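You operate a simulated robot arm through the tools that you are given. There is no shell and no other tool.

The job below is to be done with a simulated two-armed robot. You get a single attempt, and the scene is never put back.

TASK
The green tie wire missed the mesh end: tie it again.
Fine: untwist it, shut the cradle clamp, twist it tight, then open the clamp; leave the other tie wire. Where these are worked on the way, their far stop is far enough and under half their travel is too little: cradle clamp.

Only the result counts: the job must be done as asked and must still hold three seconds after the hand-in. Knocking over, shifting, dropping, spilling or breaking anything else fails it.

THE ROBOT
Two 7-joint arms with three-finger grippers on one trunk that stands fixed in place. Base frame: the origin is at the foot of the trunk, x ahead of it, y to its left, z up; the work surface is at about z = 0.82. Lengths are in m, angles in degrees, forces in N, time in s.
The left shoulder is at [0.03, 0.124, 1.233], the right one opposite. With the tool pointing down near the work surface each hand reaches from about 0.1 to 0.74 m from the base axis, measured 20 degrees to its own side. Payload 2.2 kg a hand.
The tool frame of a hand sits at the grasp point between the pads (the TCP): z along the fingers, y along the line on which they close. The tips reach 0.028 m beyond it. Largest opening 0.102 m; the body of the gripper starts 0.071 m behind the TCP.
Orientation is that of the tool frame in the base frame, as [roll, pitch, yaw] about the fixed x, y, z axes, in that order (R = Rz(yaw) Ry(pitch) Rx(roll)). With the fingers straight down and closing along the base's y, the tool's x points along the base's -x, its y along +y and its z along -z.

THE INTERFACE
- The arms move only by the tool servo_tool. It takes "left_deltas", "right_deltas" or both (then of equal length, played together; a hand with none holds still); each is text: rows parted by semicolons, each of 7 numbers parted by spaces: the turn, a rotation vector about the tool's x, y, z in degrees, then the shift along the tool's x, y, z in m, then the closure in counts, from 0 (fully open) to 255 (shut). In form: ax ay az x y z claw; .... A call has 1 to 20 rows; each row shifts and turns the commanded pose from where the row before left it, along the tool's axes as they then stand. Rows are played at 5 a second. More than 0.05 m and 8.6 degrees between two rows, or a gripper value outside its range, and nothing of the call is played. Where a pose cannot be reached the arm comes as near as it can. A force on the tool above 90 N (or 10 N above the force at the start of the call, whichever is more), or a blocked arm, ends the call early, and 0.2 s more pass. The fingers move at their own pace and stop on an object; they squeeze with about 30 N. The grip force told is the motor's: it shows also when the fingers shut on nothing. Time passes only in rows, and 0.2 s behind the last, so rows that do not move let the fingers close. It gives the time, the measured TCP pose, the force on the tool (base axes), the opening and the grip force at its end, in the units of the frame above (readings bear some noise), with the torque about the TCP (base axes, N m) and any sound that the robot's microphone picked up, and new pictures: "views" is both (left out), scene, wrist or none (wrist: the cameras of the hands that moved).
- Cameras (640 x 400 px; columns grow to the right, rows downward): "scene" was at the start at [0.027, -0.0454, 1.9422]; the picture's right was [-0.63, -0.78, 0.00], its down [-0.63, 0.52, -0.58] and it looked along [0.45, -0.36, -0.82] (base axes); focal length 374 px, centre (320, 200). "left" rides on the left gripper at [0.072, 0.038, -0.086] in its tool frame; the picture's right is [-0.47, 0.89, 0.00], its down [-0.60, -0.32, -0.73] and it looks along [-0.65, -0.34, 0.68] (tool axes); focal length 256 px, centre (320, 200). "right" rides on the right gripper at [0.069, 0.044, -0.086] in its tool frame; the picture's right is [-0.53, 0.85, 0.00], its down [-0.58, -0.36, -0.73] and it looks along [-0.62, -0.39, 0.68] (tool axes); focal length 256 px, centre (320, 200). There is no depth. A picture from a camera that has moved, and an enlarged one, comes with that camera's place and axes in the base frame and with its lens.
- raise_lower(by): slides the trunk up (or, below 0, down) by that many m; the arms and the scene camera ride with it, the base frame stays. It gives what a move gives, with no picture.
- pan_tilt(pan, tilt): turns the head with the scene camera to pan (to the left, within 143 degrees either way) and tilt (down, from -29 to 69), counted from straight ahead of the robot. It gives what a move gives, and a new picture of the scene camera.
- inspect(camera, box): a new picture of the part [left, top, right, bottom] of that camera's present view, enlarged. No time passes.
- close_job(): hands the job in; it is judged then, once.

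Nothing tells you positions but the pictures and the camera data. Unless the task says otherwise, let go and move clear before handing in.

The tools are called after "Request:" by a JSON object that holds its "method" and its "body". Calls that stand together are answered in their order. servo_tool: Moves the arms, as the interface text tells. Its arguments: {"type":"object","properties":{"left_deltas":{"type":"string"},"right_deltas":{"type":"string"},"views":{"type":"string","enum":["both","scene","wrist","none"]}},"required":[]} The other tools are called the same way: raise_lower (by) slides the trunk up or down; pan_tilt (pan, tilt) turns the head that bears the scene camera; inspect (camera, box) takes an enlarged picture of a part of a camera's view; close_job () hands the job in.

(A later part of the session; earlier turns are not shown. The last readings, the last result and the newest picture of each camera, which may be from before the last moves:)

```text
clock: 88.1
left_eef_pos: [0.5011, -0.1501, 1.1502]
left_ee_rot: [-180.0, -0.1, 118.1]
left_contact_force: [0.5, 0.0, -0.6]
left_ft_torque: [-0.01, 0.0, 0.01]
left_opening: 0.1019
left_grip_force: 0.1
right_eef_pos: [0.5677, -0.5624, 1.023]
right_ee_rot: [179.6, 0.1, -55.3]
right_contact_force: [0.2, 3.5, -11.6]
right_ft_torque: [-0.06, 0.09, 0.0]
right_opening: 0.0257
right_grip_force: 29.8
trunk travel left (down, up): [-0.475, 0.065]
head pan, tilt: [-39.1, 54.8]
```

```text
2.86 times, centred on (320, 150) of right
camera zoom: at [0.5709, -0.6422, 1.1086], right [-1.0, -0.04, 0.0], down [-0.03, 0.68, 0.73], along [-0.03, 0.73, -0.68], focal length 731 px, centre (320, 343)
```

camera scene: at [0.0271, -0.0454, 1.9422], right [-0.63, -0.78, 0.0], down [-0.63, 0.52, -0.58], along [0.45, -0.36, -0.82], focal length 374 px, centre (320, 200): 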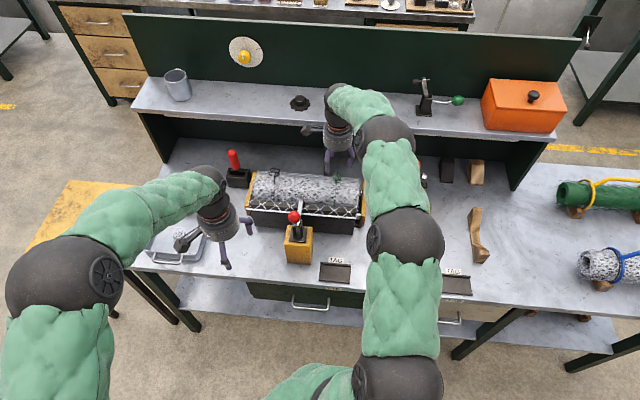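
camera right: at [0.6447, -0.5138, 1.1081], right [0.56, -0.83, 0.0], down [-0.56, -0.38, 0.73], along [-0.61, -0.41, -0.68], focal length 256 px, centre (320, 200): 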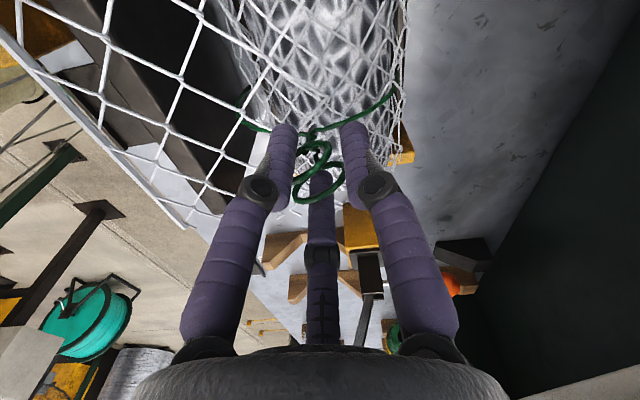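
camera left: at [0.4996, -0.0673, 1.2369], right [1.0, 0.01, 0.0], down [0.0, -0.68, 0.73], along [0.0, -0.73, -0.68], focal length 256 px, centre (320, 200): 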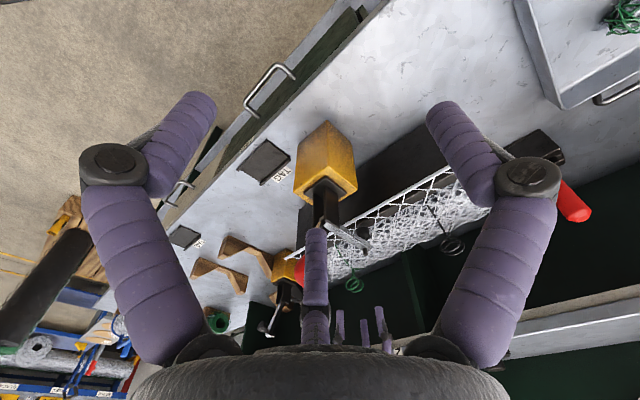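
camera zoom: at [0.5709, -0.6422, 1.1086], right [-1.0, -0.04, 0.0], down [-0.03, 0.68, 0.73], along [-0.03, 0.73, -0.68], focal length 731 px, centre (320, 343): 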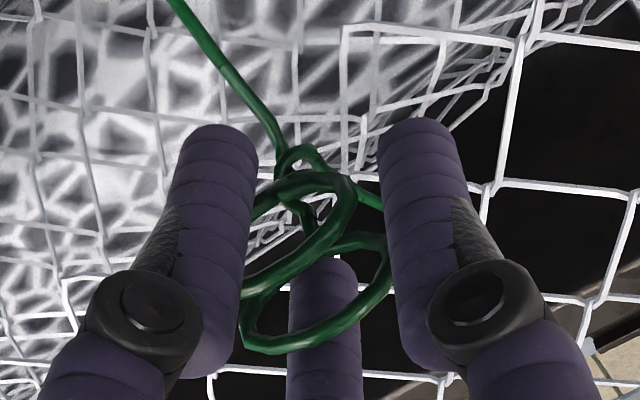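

Still no stop after about 530°, and the wrist is near its limit again. I'll wind back 300° in the air and take another bite; opening the clamp afterwards will also show whether the tie really holds the mesh end.

Request:
{"method": "servo_tool", "body": {"right_deltas": "0 0 0 0 0 0 140; 0 0 0 0 0 0 90; 0 0 0 0 0 -0.035 90; 0 0 0 0 0 -0.035 90; 0 0 8.57 0 0 0 90; 0 0 8.57 0 0 0 90; 0 0 8.57 0 0 0 90; 0 0 8.57 0 0 0 90; 0 0 8.57 0 0 0 90; 0 0 8.57 0 0 0 90; 0 0 8.57 0 0 0 90; 0 0 8.57 0 0 0 90; 0 0 8.57 0 0 0 90; 0 0 8.57 0 0 0 90; 0 0 8.57 0 0 0 90; 0 0 8.57 0 0 0 90; 0 0 8.57 0 0 0 90; 0 0 8.57 0 0 0 90; 0 0 8.57 0 0 0 90; 0 0 8.57 0 0 0 90", "views": "none"}}

Request:
{"method": "servo_tool", "body": {"right_deltas": "0 0 8.57 0 0 0 90; 0 0 8.57 0 0 0 90; 0 0 8.57 0 0 0 90; 0 0 8.57 0 0 0 90; 0 0 8.57 0 0 0 90; 0 0 8.57 0 0 0 90; 0 0 8.57 0 0 0 90; 0 0 8.57 0 0 0 90; 0 0 8.57 0 0 0 90; 0 0 8.57 0 0 0 90; 0 0 8.57 0 0 0 90; 0 0 8.57 0 0 0 90; 0 0 8.57 0 0 0 90; 0 0 8.57 0 0 0 90; 0 0 8.57 0 0 0 90; 0 0 8.57 0 0 0 90; 0 0 8.57 0 0 0 90; 0 0 8.57 0 0 0 90; 0 0 8.57 0 0 0 90; 0 0 0 0.0084 -0.0065 0 90", "views": "both"}}

Request:
{"method": "inspect", "body": {"camera": "right", "box": [240, 60, 400, 200]}}

Request:
{"method": "inspect", "body": {"camera": "left", "box": [335, 255, 375, 300]}}

Request:
{"method": "inspect", "body": {"camera": "scene", "box": [310, 150, 370, 210]}}

```text
clock: 92.3
left_eef_pos: [0.5002, -0.1482, 1.1503]
left_ee_rot: [180.0, 0.0, 117.9]
left_contact_force: [-0.5, -0.9, 0.0]
left_ft_torque: [0.04, 0.0, 0.01]
left_opening: 0.102
left_grip_force: 0.0
right_eef_pos: [0.5672, -0.5608, 1.093]
right_ee_rot: [-179.9, -0.2, 167.3]
right_contact_force: [-0.6, -0.4, 0.3]
right_ft_torque: [-0.01, 0.02, 0.04]
right_opening: 0.066
right_grip_force: 0.2
trunk travel left (down, up): [-0.475, 0.065]
head pan, tilt: [-39.1, 54.8]
```

```text
clock: 96.5
left_eef_pos: [0.5001, -0.1484, 1.1499]
left_ee_rot: [-180.0, 0.0, 118.0]
left_contact_force: [-0.3, 0.2, -0.6]
left_ft_torque: [0.01, 0.01, 0.0]
left_opening: 0.1018
left_grip_force: 0.1
right_eef_pos: [0.576, -0.5524, 1.093]
right_ee_rot: [179.9, 0.2, 4.5]
right_contact_force: [0.6, -0.2, -0.6]
right_ft_torque: [-0.03, 0.01, -0.01]
right_opening: 0.0662
right_grip_force: 0.0
trunk travel left (down, up): [-0.475, 0.065]
head pan, tilt: [-39.1, 54.8]
camera scene: at [0.0278, -0.0449, 1.9422], right [-0.63, -0.78, 0.0], down [-0.63, 0.52, -0.58], along [0.45, -0.36, -0.82], focal length 374 px, centre (320, 200)
camera right: at [0.6477, -0.591, 1.1783], right [-0.47, -0.88, 0.0], down [-0.6, 0.32, 0.73], along [-0.65, 0.34, -0.68], focal length 256 px, centre (320, 200)
```

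scene: 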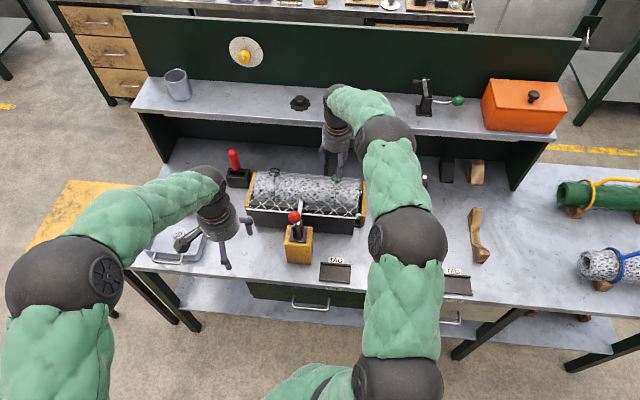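
right: 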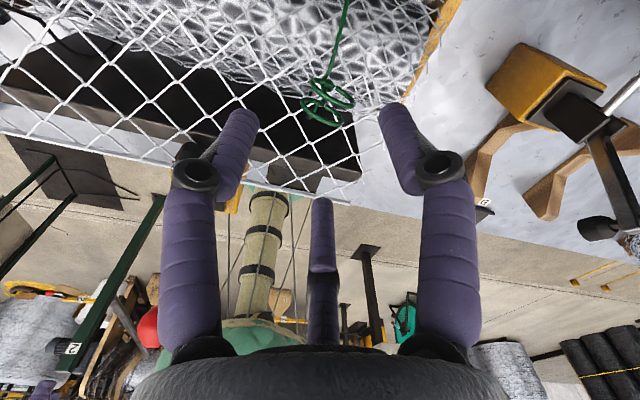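

```text
2.86 times, centred on (320, 130) of right
camera zoom: at [0.6477, -0.591, 1.1783], right [-0.47, -0.88, 0.0], down [-0.6, 0.32, 0.73], along [-0.65, 0.34, -0.68], focal length 731 px, centre (320, 400)
```

zoom: 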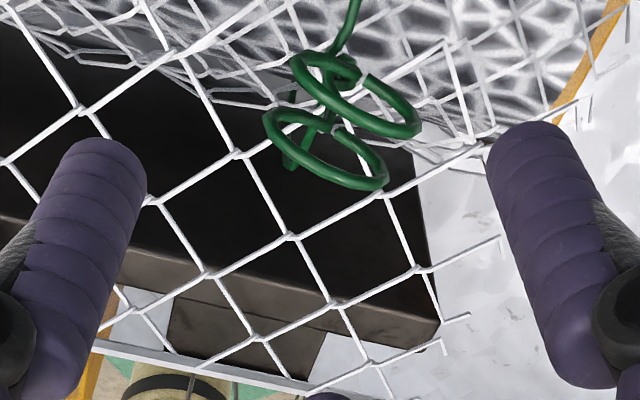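

```text
8.89 times, centred on (355, 278) of left
camera zoom: at [0.5007, -0.0675, 1.2365], right [1.0, 0.0, 0.0], down [0.0, -0.68, 0.73], along [0.0, -0.73, -0.68], focal length 2276 px, centre (9, -489)
```

zoom: 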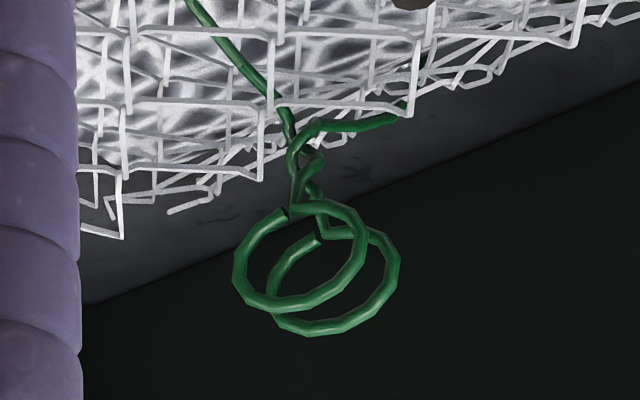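

```text
6.67 times, centred on (340, 180) of scene
camera zoom: at [0.0278, -0.0449, 1.9422], right [-0.63, -0.78, 0.0], down [-0.63, 0.52, -0.58], along [0.45, -0.36, -0.82], focal length 2495 px, centre (187, 333)
```

zoom: 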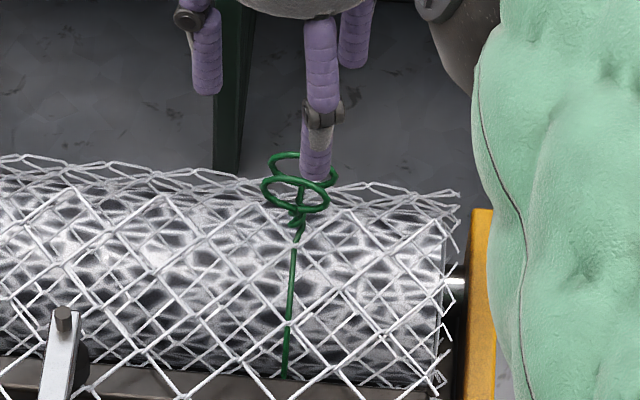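

Request:
{"method": "inspect", "body": {"camera": "left", "box": [344, 262, 364, 282]}}

```text
16.00 times, centred on (354, 272) of left
camera zoom: at [0.5007, -0.0675, 1.2365], right [1.0, 0.0, 0.0], down [0.0, -0.68, 0.73], along [0.0, -0.73, -0.68], focal length 4096 px, centre (-224, -952)
```

zoom: 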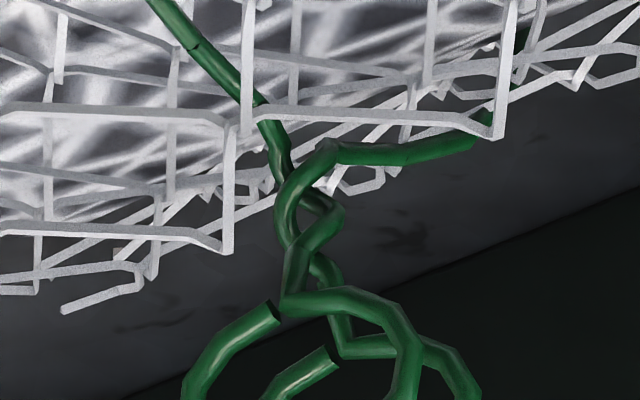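

The visible twist has changed: it looks looser now than it did 240° ago. I need to compare this carefully from several cameras before going on.

Request:
{"method": "inspect", "body": {"camera": "right", "box": [316, 74, 336, 94]}}

Request:
{"method": "inspect", "body": {"camera": "scene", "box": [328, 172, 348, 192]}}

Request:
{"method": "inspect", "body": {"camera": "scene", "box": [264, 166, 284, 186]}}

Request:
{"method": "inspect", "body": {"camera": "left", "box": [425, 220, 465, 260]}}

```text
16.00 times, centred on (326, 84) of right
camera zoom: at [0.6477, -0.591, 1.1783], right [-0.47, -0.88, 0.0], down [-0.6, 0.32, 0.73], along [-0.65, 0.34, -0.68], focal length 4096 px, centre (224, 2056)
```

zoom: 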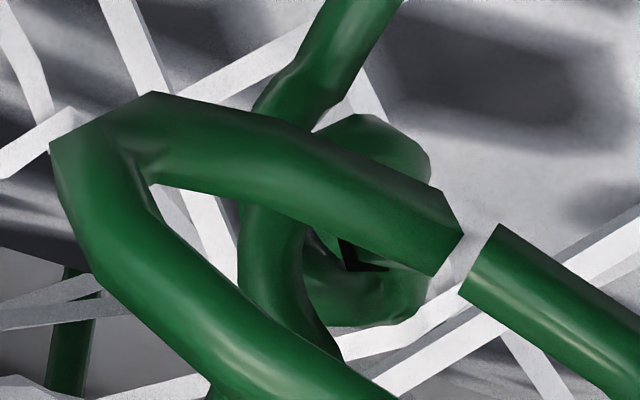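

```text
16.00 times, centred on (338, 182) of scene
camera zoom: at [0.0278, -0.0449, 1.9422], right [-0.63, -0.78, 0.0], down [-0.63, 0.52, -0.58], along [0.45, -0.36, -0.82], focal length 5988 px, centre (32, 488)
```

zoom: 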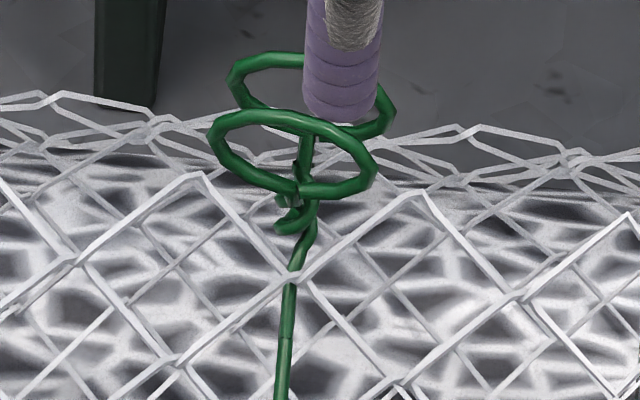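

```text
16.00 times, centred on (274, 176) of scene
camera zoom: at [0.0278, -0.0449, 1.9422], right [-0.63, -0.78, 0.0], down [-0.63, 0.52, -0.58], along [0.45, -0.36, -0.82], focal length 5988 px, centre (1056, 584)
```

zoom: 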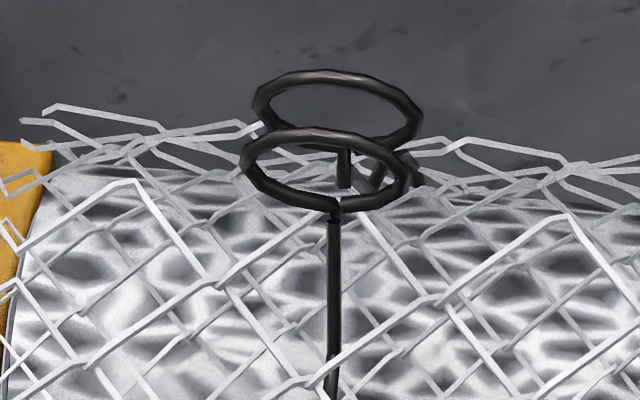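

```text
10.00 times, centred on (445, 240) of left
camera zoom: at [0.5007, -0.0675, 1.2365], right [1.0, 0.0, 0.0], down [0.0, -0.68, 0.73], along [0.0, -0.73, -0.68], focal length 2560 px, centre (-930, -200)
```

zoom: 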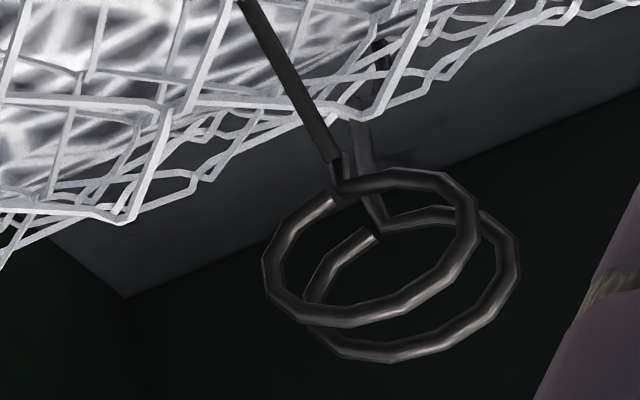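

This settles it: the black tie has straight legs and no twist at all, so the twist drawing follows the real turns. Green had more turns at the clockwise stop and now shows only about half a turn, so **clockwise tightens and counter-clockwise untwists**. I'll finish untwisting counter-clockwise, then cycle the clamp open and shut so the order is right, then twist clockwise.

Request:
{"method": "servo_tool", "body": {"right_deltas": "0 0 0 0 0.002 0.036 90; 0 0 0 0 0 0.0355 90; 0 0 0 0 0 0 90; 0 0 0 0 0 0 150; 0 0 0 0 0 0 200; 0 0 0 0 0 0 255; 0 0 0 0 0 0 255", "views": "none"}}

Request:
{"method": "inspect", "body": {"camera": "right", "box": [240, 80, 400, 220]}}

```text
clock: 98.1
left_eef_pos: [0.5007, -0.1487, 1.1505]
left_ee_rot: [-180.0, -0.1, 118.1]
left_contact_force: [-0.5, -0.7, 1.1]
left_ft_torque: [0.01, -0.03, -0.06]
left_opening: 0.102
left_grip_force: 0.1
right_eef_pos: [0.574, -0.5553, 1.0216]
right_ee_rot: [-179.9, 0.3, 4.5]
right_contact_force: [0.6, -1.9, -0.7]
right_ft_torque: [-0.09, -0.02, 0.01]
right_opening: 0.0259
right_grip_force: 44.7
trunk travel left (down, up): [-0.475, 0.065]
head pan, tilt: [-39.1, 54.8]
```

```text
2.86 times, centred on (320, 150) of right
camera zoom: at [0.6475, -0.5932, 1.1075], right [-0.46, -0.89, 0.0], down [-0.6, 0.32, 0.73], along [-0.65, 0.34, -0.68], focal length 731 px, centre (320, 343)
```

zoom: 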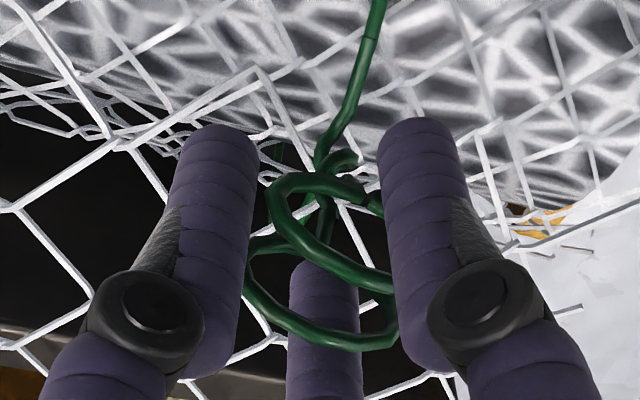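

Request:
{"method": "servo_tool", "body": {"right_deltas": "0 0 -8.5 -0.0004 -0.0007 0 255; 0 0 -8.5 -0.0004 -0.0007 0 255; 0 0 -8.5 -0.0004 -0.0007 0 255; 0 0 -8.5 -0.0004 -0.0007 0 255; 0 0 -8.5 -0.0004 -0.0007 0 255; 0 0 -8.5 -0.0004 -0.0007 0 255; 0 0 -8.5 -0.0004 -0.0007 0 255; 0 0 -8.5 -0.0004 -0.0007 0 255; 0 0 -8.5 -0.0004 -0.0007 0 255; 0 0 -8.5 -0.0004 -0.0007 0 255; 0 0 0 0 0 0 255", "views": "none"}}

Request:
{"method": "inspect", "body": {"camera": "right", "box": [240, 80, 400, 220]}}

Request:
{"method": "inspect", "body": {"camera": "left", "box": [344, 262, 364, 282]}}

```text
clock: 100.5
left_eef_pos: [0.5019, -0.1483, 1.1492]
left_ee_rot: [-179.8, -0.2, 118.0]
left_contact_force: [0.6, -0.5, -0.1]
left_ft_torque: [-0.01, 0.04, 0.0]
left_opening: 0.102
left_grip_force: 0.0
right_eef_pos: [0.5696, -0.5541, 1.0206]
right_ee_rot: [-179.8, 0.1, 89.7]
right_contact_force: [13.4, -5.3, -1.5]
right_ft_torque: [-0.85, -0.84, 0.07]
right_opening: 0.0261
right_grip_force: 44.9
trunk travel left (down, up): [-0.475, 0.065]
head pan, tilt: [-39.1, 54.8]
```

```text
2.86 times, centred on (320, 150) of right
camera zoom: at [0.614, -0.4852, 1.1075], right [0.84, -0.54, 0.0], down [-0.37, -0.57, 0.73], along [-0.39, -0.62, -0.68], focal length 731 px, centre (320, 343)
```

zoom: 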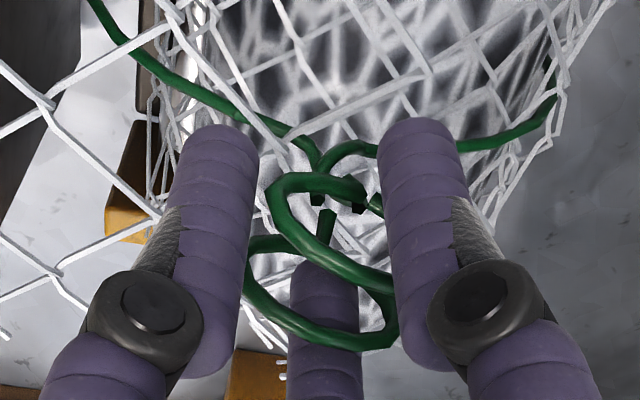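

```text
16.00 times, centred on (354, 272) of left
camera zoom: at [0.5017, -0.0683, 1.2361], right [1.0, 0.0, 0.0], down [0.0, -0.68, 0.73], along [0.0, -0.73, -0.68], focal length 4096 px, centre (-224, -952)
```

zoom: 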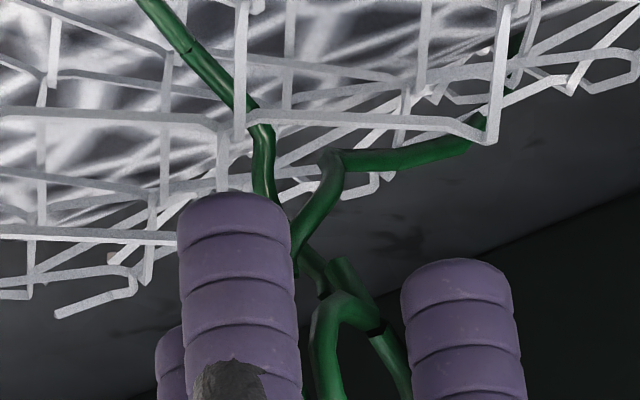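

The twist is visibly unwinding. Continuing counter-clockwise to the stop.

Request:
{"method": "servo_tool", "body": {"right_deltas": "0 0 -8.5 -0.0009 0.0008 0 255; 0 0 -8.5 -0.0004 0 0 255; 0 0 -8.5 -0.0004 -0.0007 0 255; 0 0 -8.5 -0.0004 -0.0007 0 255; 0 0 -8.5 -0.0004 -0.0007 0 255; 0 0 -8.5 -0.0004 -0.0007 0 255; 0 0 -8.5 -0.0004 -0.0007 0 255; 0 0 -8.5 -0.0004 -0.0007 0 255; 0 0 -8.5 -0.0004 -0.0007 0 255; 0 0 0 0 0 0 255", "views": "none"}}

Request:
{"method": "inspect", "body": {"camera": "right", "box": [240, 80, 400, 220]}}

Request:
{"method": "inspect", "body": {"camera": "left", "box": [344, 262, 364, 282]}}

```text
clock: 102.7
left_eef_pos: [0.4998, -0.1476, 1.1504]
left_ee_rot: [180.0, -0.1, 118.0]
left_contact_force: [-0.4, -0.6, -0.4]
left_ft_torque: [0.01, -0.03, -0.02]
left_opening: 0.1023
left_grip_force: 0.0
right_eef_pos: [0.5668, -0.5587, 1.0213]
right_ee_rot: [-179.9, -0.1, 166.2]
right_contact_force: [9.8, 1.0, 8.6]
right_ft_torque: [0.2, -0.55, -0.02]
right_opening: 0.0258
right_grip_force: 45.8
trunk travel left (down, up): [-0.475, 0.065]
head pan, tilt: [-39.1, 54.8]
```

```text
2.86 times, centred on (320, 150) of right
camera zoom: at [0.5116, -0.4997, 1.1078], right [0.72, 0.69, 0.0], down [0.48, -0.49, 0.73], along [0.51, -0.53, -0.68], focal length 731 px, centre (320, 343)
```

zoom: 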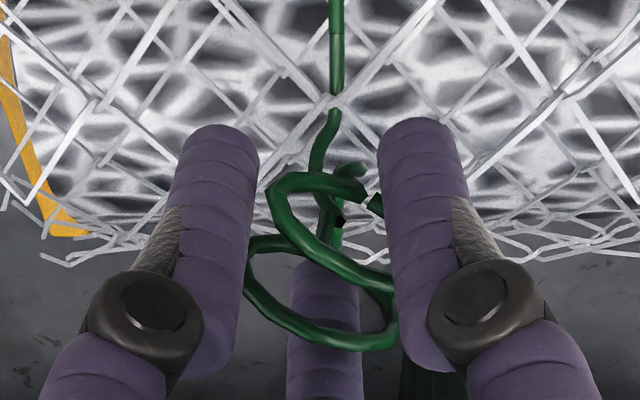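

```text
16.00 times, centred on (354, 272) of left
camera zoom: at [0.5006, -0.0671, 1.2366], right [1.0, 0.0, 0.0], down [0.0, -0.68, 0.73], along [0.0, -0.73, -0.68], focal length 4096 px, centre (-224, -952)
```

zoom: 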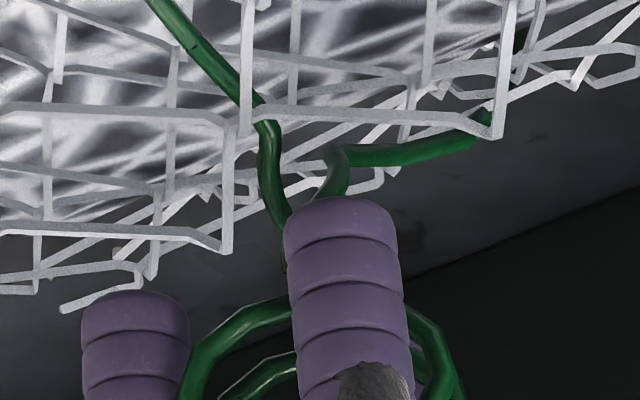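

Request:
{"method": "servo_tool", "body": {"right_deltas": "0 0 -8.5 -0.0014 -0.0007 0 255; 0 0 -8.5 -0.0008 -0.0007 0 255; 0 0 -8.5 -0.0004 -0.0007 0 255; 0 0 -8.5 -0.0004 -0.0007 0 255; 0 0 0 0 0 0 255", "views": "none"}}

Request:
{"method": "inspect", "body": {"camera": "right", "box": [240, 80, 400, 220]}}

Request:
{"method": "inspect", "body": {"camera": "left", "box": [344, 262, 364, 282]}}

```text
clock: 103.9
left_eef_pos: [0.4991, -0.1471, 1.1503]
left_ee_rot: [-180.0, 0.0, 118.0]
left_contact_force: [0.7, 0.6, -0.1]
left_ft_torque: [0.05, 0.0, 0.05]
left_opening: 0.1019
left_grip_force: 0.1
right_eef_pos: [0.5687, -0.5605, 1.022]
right_ee_rot: [179.9, -0.3, -159.6]
right_contact_force: [3.8, 7.7, 7.8]
right_ft_torque: [0.06, 0.15, 0.02]
right_opening: 0.0259
right_grip_force: 45.5
trunk travel left (down, up): [-0.475, 0.065]
head pan, tilt: [-39.1, 54.8]
```

```text
2.86 times, centred on (320, 150) of right
camera zoom: at [0.4898, -0.5434, 1.108], right [0.21, 0.98, 0.0], down [0.67, -0.14, 0.73], along [0.71, -0.15, -0.69], focal length 731 px, centre (320, 343)
```

zoom: 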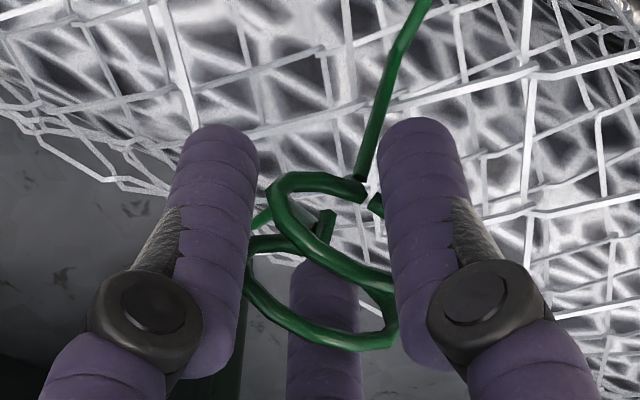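

```text
16.00 times, centred on (354, 272) of left
camera zoom: at [0.5001, -0.0663, 1.2369], right [1.0, 0.0, 0.0], down [0.0, -0.68, 0.73], along [0.0, -0.73, -0.68], focal length 4096 px, centre (-224, -952)
```

zoom: 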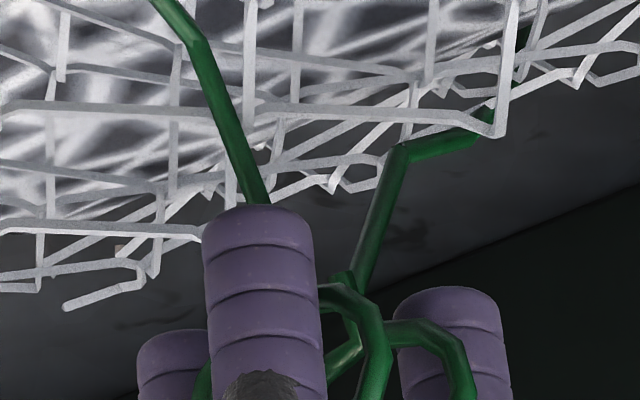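

The legs are now straight, with no crossing. I'll go a little further to feel the stop.

Request:
{"method": "servo_tool", "body": {"right_deltas": "0 0 -8.5 -0.0006 0.0003 0 255; 0 0 -8.5 -0.0004 -0.0007 0 255; 0 0 0 0 0 0 255", "views": "none"}}

Request:
{"method": "inspect", "body": {"camera": "right", "box": [240, 80, 400, 220]}}

```text
clock: 104.7
left_eef_pos: [0.4995, -0.1464, 1.1503]
left_ee_rot: [179.9, 0.1, 118.0]
left_contact_force: [0.1, 0.5, 0.1]
left_ft_torque: [-0.01, 0.03, 0.01]
left_opening: 0.1019
left_grip_force: 0.0
right_eef_pos: [0.569, -0.5613, 1.021]
right_ee_rot: [179.9, -0.2, -142.9]
right_contact_force: [1.0, 7.9, 5.0]
right_ft_torque: [-0.47, 0.32, 0.0]
right_opening: 0.0257
right_grip_force: 45.0
trunk travel left (down, up): [-0.475, 0.065]
head pan, tilt: [-39.1, 54.8]
```

```text
2.86 times, centred on (320, 150) of right
camera zoom: at [0.4893, -0.5681, 1.108], right [-0.09, 1.0, 0.0], down [0.68, 0.06, 0.73], along [0.73, 0.06, -0.69], focal length 731 px, centre (320, 343)
```

zoom: 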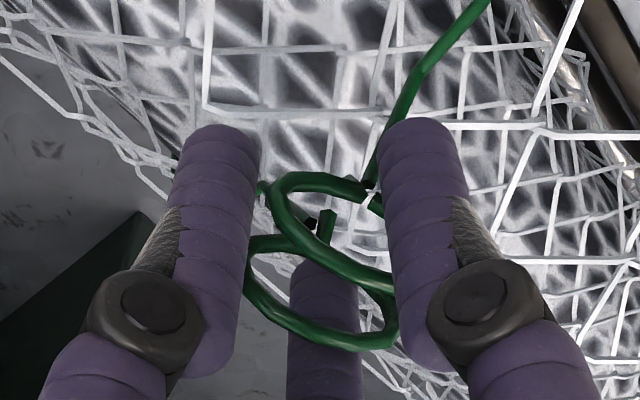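

Request:
{"method": "inspect", "body": {"camera": "left", "box": [335, 250, 375, 295]}}

Request:
{"method": "inspect", "body": {"camera": "scene", "box": [328, 172, 348, 192]}}

```text
8.89 times, centred on (355, 272) of left
camera zoom: at [0.4999, -0.0665, 1.2369], right [1.0, 0.0, 0.0], down [0.0, -0.68, 0.73], along [0.0, -0.73, -0.68], focal length 2276 px, centre (9, -444)
```

zoom: 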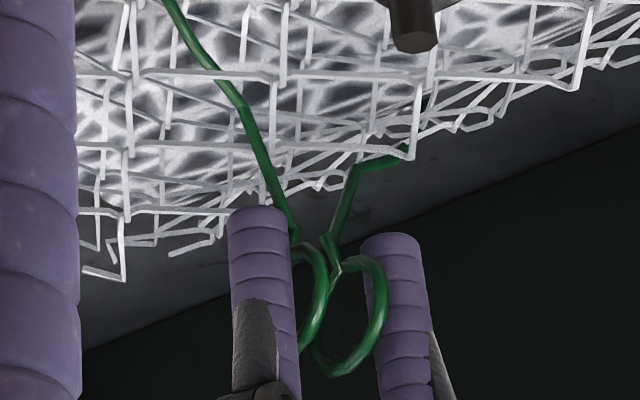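

```text
16.00 times, centred on (338, 182) of scene
camera zoom: at [0.0267, -0.0433, 1.9423], right [-0.63, -0.78, 0.0], down [-0.63, 0.51, -0.58], along [0.45, -0.36, -0.82], focal length 5988 px, centre (32, 488)
```

zoom: 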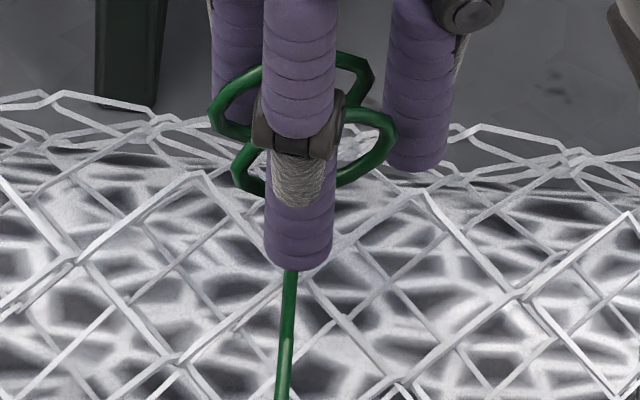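

It is clearly untwisted: the legs spread straight with no crossing, slightly past square. I'll turn back about 20° to square it like the black one, release, lift and check.

Request:
{"method": "servo_tool", "body": {"right_deltas": "0 0 8.5 0.0004 0.0007 0 255; 0 0 8.5 0.0004 0.0007 0 255; 0 0 4 0.0002 0.0003 0 255; 0 0 0 0 0 0 255; 0 0 0 0 0 0 140; 0 0 0 0 0 0 90; 0 0 0 0 0 0 90; 0 0 0 0 0 -0.035 90; 0 0 0 0 0 -0.035 90; 0 0 0 0 0 0 90", "views": "both"}}

Request:
{"method": "inspect", "body": {"camera": "left", "box": [335, 250, 375, 295]}}

Request:
{"method": "inspect", "body": {"camera": "scene", "box": [328, 172, 348, 192]}}

Request:
{"method": "inspect", "body": {"camera": "right", "box": [240, 60, 400, 200]}}

```text
clock: 106.9
left_eef_pos: [0.5005, -0.1479, 1.1497]
left_ee_rot: [-179.9, -0.1, 117.9]
left_contact_force: [-0.2, -0.2, -0.5]
left_ft_torque: [-0.01, 0.0, -0.03]
left_opening: 0.1019
left_grip_force: 0.1
right_eef_pos: [0.5671, -0.5636, 1.09]
right_ee_rot: [179.9, -0.2, -163.9]
right_contact_force: [-1.1, -0.2, 0.4]
right_ft_torque: [0.02, 0.02, -0.01]
right_opening: 0.0659
right_grip_force: 0.0
trunk travel left (down, up): [-0.475, 0.065]
head pan, tilt: [-39.1, 54.8]
camera scene: at [0.0278, -0.046, 1.9421], right [-0.63, -0.78, 0.0], down [-0.63, 0.52, -0.58], along [0.45, -0.36, -0.82], focal length 374 px, centre (320, 200)
camera right: at [0.4899, -0.5396, 1.1765], right [0.28, 0.96, 0.0], down [0.66, -0.19, 0.73], along [0.7, -0.2, -0.68], focal length 256 px, centre (320, 200)
```

scene: 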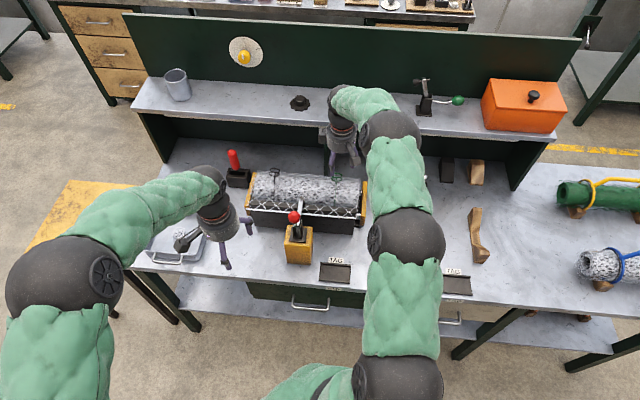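
right: 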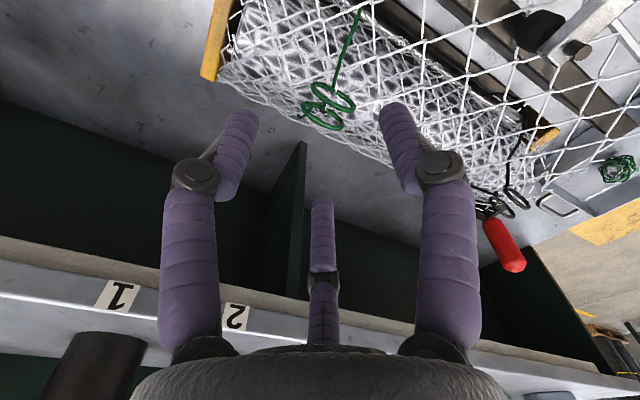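

```text
8.89 times, centred on (355, 272) of left
camera zoom: at [0.5006, -0.0682, 1.2364], right [1.0, 0.0, 0.0], down [0.0, -0.68, 0.73], along [0.0, -0.73, -0.68], focal length 2276 px, centre (9, -444)
```

zoom: 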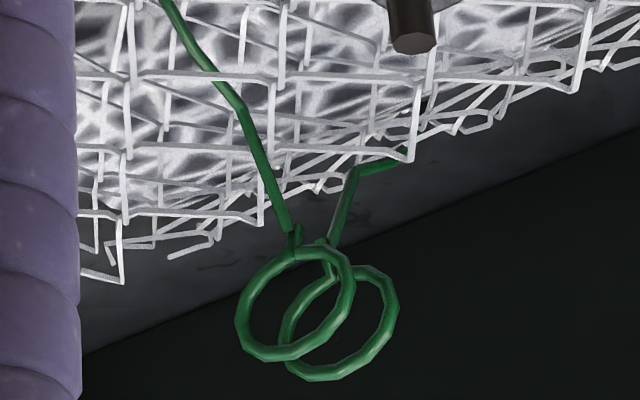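

```text
16.00 times, centred on (338, 182) of scene
camera zoom: at [0.0278, -0.046, 1.9421], right [-0.63, -0.78, 0.0], down [-0.63, 0.52, -0.58], along [0.45, -0.36, -0.82], focal length 5988 px, centre (32, 488)
```

zoom: 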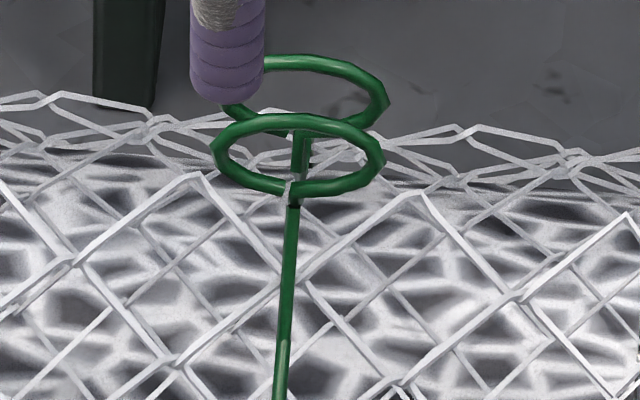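

```text
2.86 times, centred on (320, 130) of right
camera zoom: at [0.4899, -0.5396, 1.1765], right [0.28, 0.96, 0.0], down [0.66, -0.19, 0.73], along [0.7, -0.2, -0.68], focal length 731 px, centre (320, 400)
```

zoom: 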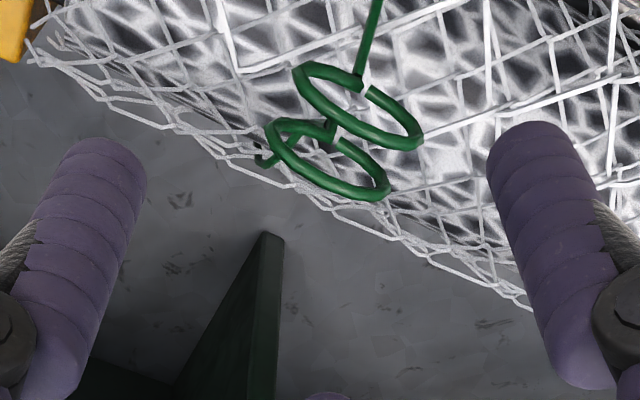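

The green tie now looks just like the untwisted black one. Next I'll cycle the clamp: the left hand goes back over the knob while the right hand stays raised and turns to its next grip angle.

Request:
{"method": "servo_tool", "body": {"left_deltas": "0 0 0 0 0 -0.035 0; 0 0 0 -0.0396 -0.0239 0 60; 0 0 0 -0.0396 -0.0239 0 60; 0 0 0 -0.0396 -0.0239 0 60; 0 0 0 -0.0396 -0.0239 0 60; 0 0 6.5 0 0 0 60; 0 0 6.5 0 0 0 60; 0 0 0 0 0 0 60; 0 0 0 0 0 0 60", "right_deltas": "0 0 0 0 0 -0.03 90; 0 0 0 0 0 -0.03 90; 0 0 -8.43 0 0 0 90; 0 0 -8.43 0 0 0 90; 0 0 -8.43 0 0 0 90; 0 0 -8.43 0 0 0 90; 0 0 -8.43 0 0 0 90; 0 0 -8.43 0 0 0 90; 0 0 -8.43 0 0 0 90", "views": "both"}}

Request:
{"method": "inspect", "body": {"camera": "left", "box": [220, 60, 420, 240]}}

Request:
{"method": "inspect", "body": {"camera": "scene", "box": [250, 160, 370, 270]}}

```text
clock: 108.9
left_eef_pos: [0.4899, -0.3341, 1.1857]
left_ee_rot: [180.0, 0.0, 104.9]
left_contact_force: [0.4, 0.5, -1.2]
left_ft_torque: [0.02, 0.0, 0.0]
left_opening: 0.078
left_grip_force: 0.1
right_eef_pos: [0.5692, -0.5619, 1.152]
right_ee_rot: [179.8, -0.1, -104.7]
right_contact_force: [-0.5, -0.9, 0.2]
right_ft_torque: [0.03, -0.01, 0.03]
right_opening: 0.0661
right_grip_force: 0.0
trunk travel left (down, up): [-0.475, 0.065]
head pan, tilt: [-39.1, 54.8]
camera scene: at [0.0268, -0.0448, 1.9422], right [-0.63, -0.78, 0.0], down [-0.63, 0.52, -0.58], along [0.45, -0.36, -0.82], focal length 374 px, centre (320, 200)
camera right: at [0.5105, -0.6166, 1.2379], right [-0.68, 0.73, 0.0], down [0.5, 0.47, 0.73], along [0.53, 0.5, -0.68], focal length 256 px, centre (320, 200)
camera left: at [0.5083, -0.2558, 1.2719], right [0.98, -0.22, 0.0], down [-0.15, -0.67, 0.73], along [-0.16, -0.71, -0.68], focal length 256 px, centre (320, 200)
```

scene: 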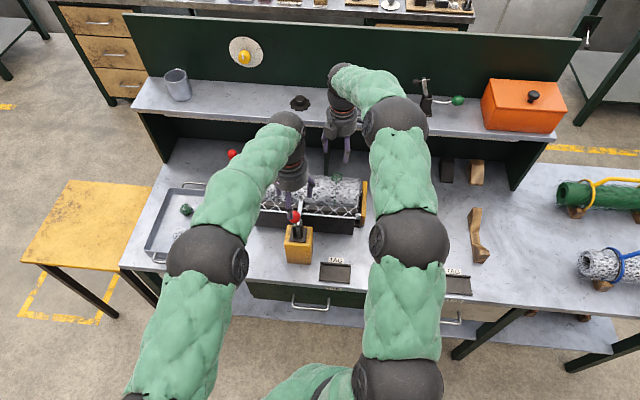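
right: 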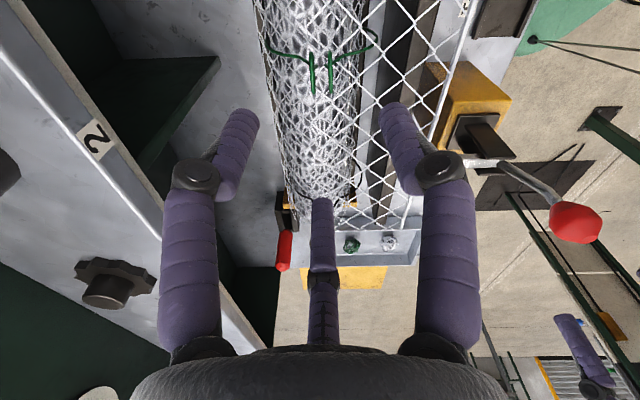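
left: 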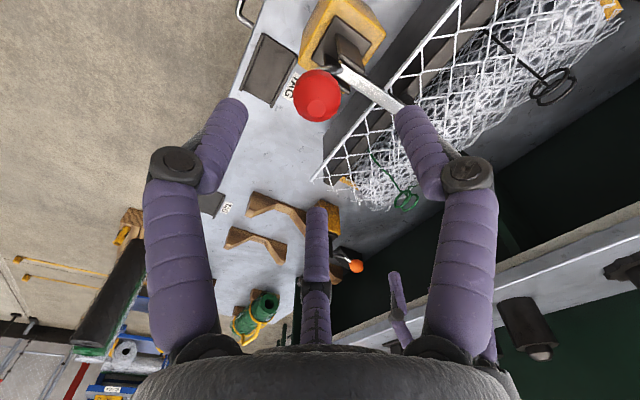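

```text
2.22 times, centred on (320, 150) of left
camera zoom: at [0.5083, -0.2558, 1.2719], right [0.98, -0.22, 0.0], down [-0.15, -0.67, 0.73], along [-0.16, -0.71, -0.68], focal length 569 px, centre (320, 311)
```

zoom: 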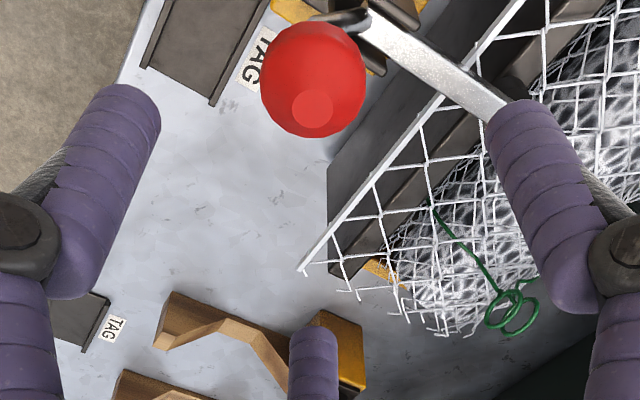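

```text
3.64 times, centred on (310, 215) of scene
camera zoom: at [0.0268, -0.0448, 1.9422], right [-0.63, -0.78, 0.0], down [-0.63, 0.52, -0.58], along [0.45, -0.36, -0.82], focal length 1361 px, centre (356, 146)
```

zoom: 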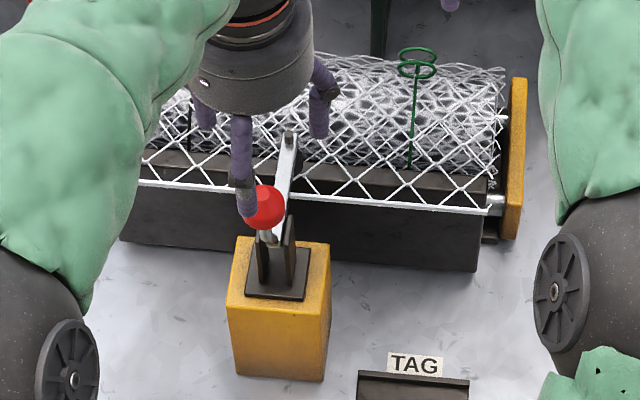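

The knob is directly below at (0.490, -0.3335, 1.097). I'll descend and grip it.

Request:
{"method": "servo_tool", "body": {"left_deltas": "0 0 0 0 0 0.027 60; 0 0 0 0 0 0.027 60; 0 0 0 0 0 0.027 60; 0 0 0 0 0 0 60; 0 0 0 0 0 0 140; 0 0 0 0 0 0 200; 0 0 0 0 0 0 255; 0 0 0 0 0 0 255", "views": "wrist"}}

Request:
{"method": "inspect", "body": {"camera": "left", "box": [220, 60, 420, 240]}}

Request:
{"method": "inspect", "body": {"camera": "right", "box": [400, 100, 640, 300]}}

```text
clock: 110.7
left_eef_pos: [0.4881, -0.333, 1.1035]
left_ee_rot: [-179.8, -0.1, 105.0]
left_contact_force: [-9.1, 9.7, -0.2]
left_ft_torque: [0.51, 0.41, 0.1]
left_opening: 0.0316
left_grip_force: 45.0
right_eef_pos: [0.5685, -0.5589, 1.153]
right_ee_rot: [179.9, 0.0, -104.9]
right_contact_force: [-0.2, 0.9, -0.7]
right_ft_torque: [0.01, 0.0, 0.0]
right_opening: 0.066
right_grip_force: 0.0
trunk travel left (down, up): [-0.475, 0.065]
head pan, tilt: [-39.1, 54.8]
camera left: at [0.5067, -0.2543, 1.1903], right [0.98, -0.22, 0.0], down [-0.15, -0.67, 0.73], along [-0.16, -0.71, -0.68], focal length 256 px, centre (320, 200)
```

left: 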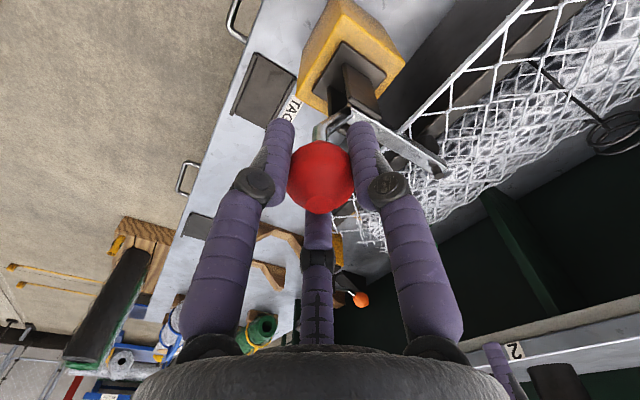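

```text
2.22 times, centred on (320, 150) of left
camera zoom: at [0.5067, -0.2543, 1.1903], right [0.98, -0.22, 0.0], down [-0.15, -0.67, 0.73], along [-0.16, -0.71, -0.68], focal length 569 px, centre (320, 311)
```

zoom: 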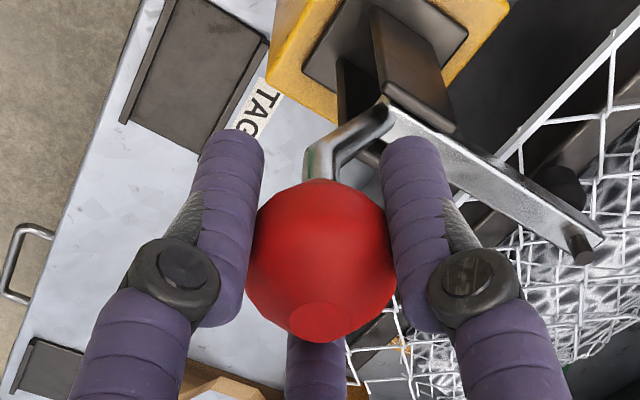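

```text
2.00 times, centred on (520, 200) of right
camera zoom: at [0.5095, -0.6155, 1.2386], right [-0.68, 0.73, 0.0], down [0.5, 0.47, 0.73], along [0.53, 0.5, -0.68], focal length 512 px, centre (-80, 200)
```

zoom: 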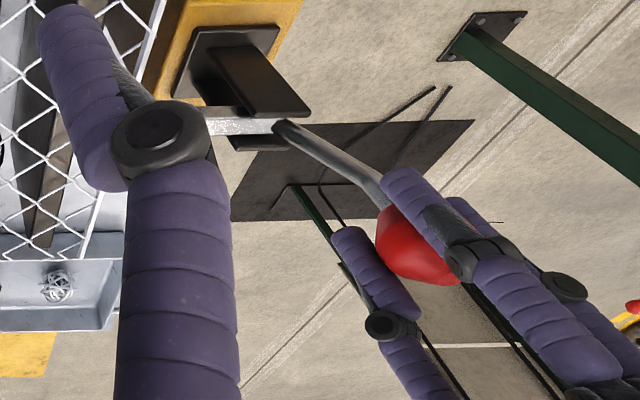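

A deep, solid grip. Now I'll pull the handle back along its arc to open the clamp.

Request:
{"method": "servo_tool", "body": {"left_deltas": "0 0 0 0.0094 -0.0055 0.0042 255; 0 0 0 0.0088 -0.0051 0.0056 255; 0 0 0 0.0082 -0.0048 0.0068 255; 0 0 0 0 0 0 255", "views": "none"}}

Request:
{"method": "inspect", "body": {"camera": "left", "box": [220, 60, 480, 260]}}

```text
clock: 111.7
left_eef_pos: [0.4689, -0.3127, 1.089]
left_ee_rot: [-180.0, 0.1, 105.1]
left_contact_force: [10.2, -9.4, 8.7]
left_ft_torque: [-0.88, -0.65, 0.0]
left_opening: 0.0317
left_grip_force: 44.8
right_eef_pos: [0.5705, -0.5617, 1.1508]
right_ee_rot: [179.7, -0.1, -104.9]
right_contact_force: [-0.2, -1.2, 0.1]
right_ft_torque: [0.04, 0.01, -0.01]
right_opening: 0.0663
right_grip_force: 0.1
trunk travel left (down, up): [-0.475, 0.065]
head pan, tilt: [-39.1, 54.8]
```

```text
2.00 times, centred on (350, 160) of left
camera zoom: at [0.4875, -0.2351, 1.1761], right [0.98, -0.22, 0.0], down [-0.15, -0.66, 0.73], along [-0.16, -0.71, -0.68], focal length 512 px, centre (260, 280)
```

zoom: 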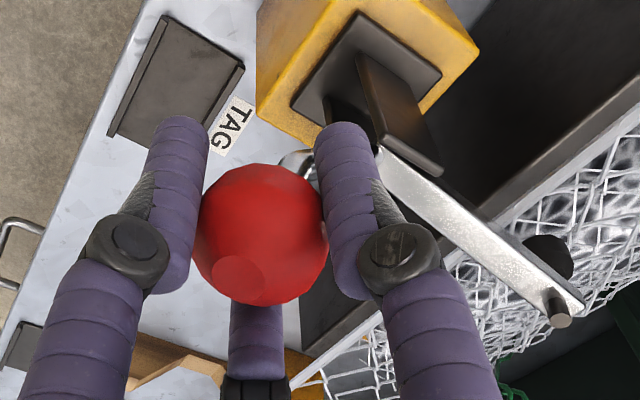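

Request:
{"method": "servo_tool", "body": {"left_deltas": "0 0 0 0.0074 -0.0043 0.0079 255; 0 0 0 0.0066 -0.0038 0.0088 255; 0 0 0 0.0055 -0.0032 0.0097 255; 0 0 0 0.0045 -0.0026 0.0105 255; 0 0 0 0 0 0 255", "views": "none"}}

Request:
{"method": "inspect", "body": {"camera": "left", "box": [220, 60, 480, 260]}}

```text
clock: 112.9
left_eef_pos: [0.4487, -0.2934, 1.0506]
left_ee_rot: [180.0, 0.0, 105.0]
left_contact_force: [6.8, -7.3, 5.0]
left_ft_torque: [-0.82, -0.61, 0.08]
left_opening: 0.0313
left_grip_force: 45.1
right_eef_pos: [0.5693, -0.5617, 1.1503]
right_ee_rot: [179.8, -0.1, -104.9]
right_contact_force: [-0.2, -0.1, -0.2]
right_ft_torque: [-0.01, -0.01, -0.02]
right_opening: 0.0661
right_grip_force: 0.1
trunk travel left (down, up): [-0.475, 0.065]
head pan, tilt: [-39.1, 54.8]
```

```text
2.00 times, centred on (350, 160) of left
camera zoom: at [0.4673, -0.2148, 1.1372], right [0.98, -0.22, 0.0], down [-0.15, -0.67, 0.73], along [-0.16, -0.71, -0.68], focal length 512 px, centre (260, 280)
```

zoom: 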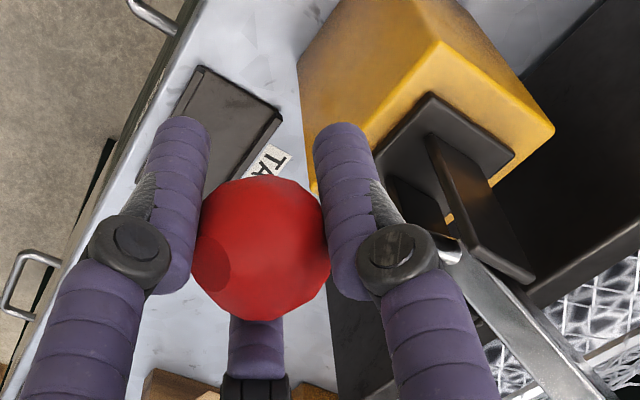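

Request:
{"method": "servo_tool", "body": {"left_deltas": "0 0 0 0.0034 -0.002 0.011 255; 0 0 0 0.0022 -0.0013 0.0114 255; 0 0 0 0.001 -0.0006 0.0116 255; 0 0 0 0 0 0 255", "views": "both"}}

Request:
{"method": "inspect", "body": {"camera": "scene", "box": [250, 160, 370, 270]}}

Request:
{"method": "inspect", "body": {"camera": "right", "box": [400, 100, 640, 300]}}

```text
clock: 113.9
left_eef_pos: [0.4415, -0.2854, 1.0147]
left_ee_rot: [-179.9, -0.2, 105.1]
left_contact_force: [-2.8, -0.1, 3.5]
left_ft_torque: [-0.52, -0.35, 0.08]
left_opening: 0.0318
left_grip_force: 44.8
right_eef_pos: [0.569, -0.5615, 1.151]
right_ee_rot: [179.9, 0.0, -105.0]
right_contact_force: [0.1, -0.1, -0.3]
right_ft_torque: [0.0, -0.01, -0.02]
right_opening: 0.0658
right_grip_force: 0.1
trunk travel left (down, up): [-0.475, 0.065]
head pan, tilt: [-39.1, 54.8]
camera scene: at [0.026, -0.0451, 1.9422], right [-0.63, -0.78, 0.0], down [-0.63, 0.52, -0.58], along [0.45, -0.36, -0.82], focal length 374 px, centre (320, 200)
camera left: at [0.4604, -0.208, 1.1026], right [0.98, -0.22, 0.0], down [-0.15, -0.67, 0.73], along [-0.16, -0.71, -0.68], focal length 256 px, centre (320, 200)
```

scene: 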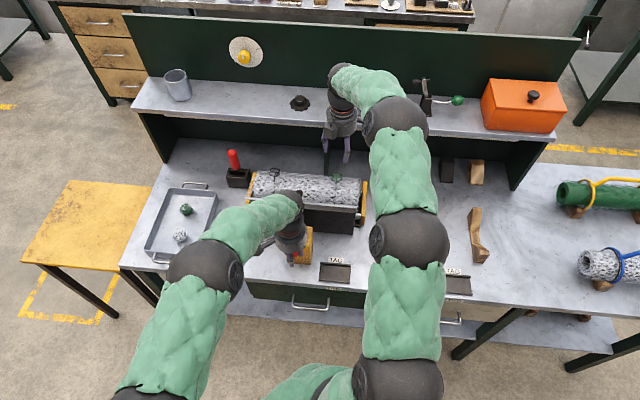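
left: 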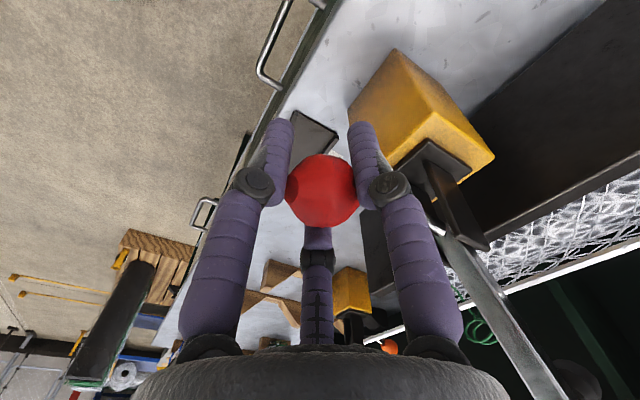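

```text
3.64 times, centred on (310, 215) of scene
camera zoom: at [0.026, -0.0451, 1.9422], right [-0.63, -0.78, 0.0], down [-0.63, 0.52, -0.58], along [0.45, -0.36, -0.82], focal length 1361 px, centre (356, 146)
```

zoom: 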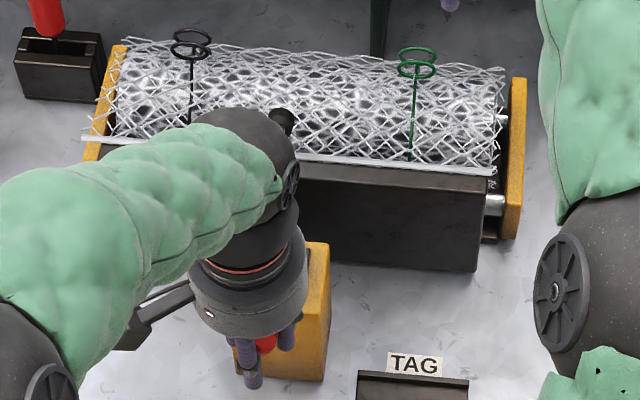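

```text
2.00 times, centred on (520, 200) of right
camera zoom: at [0.5098, -0.6167, 1.2379], right [-0.68, 0.73, 0.0], down [0.5, 0.46, 0.73], along [0.53, 0.5, -0.68], focal length 512 px, centre (-80, 200)
```

zoom: 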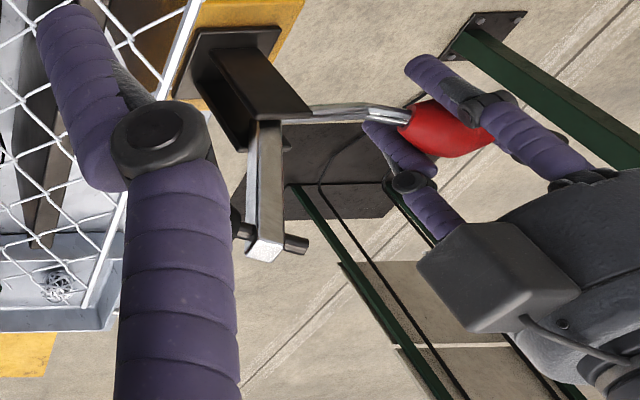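

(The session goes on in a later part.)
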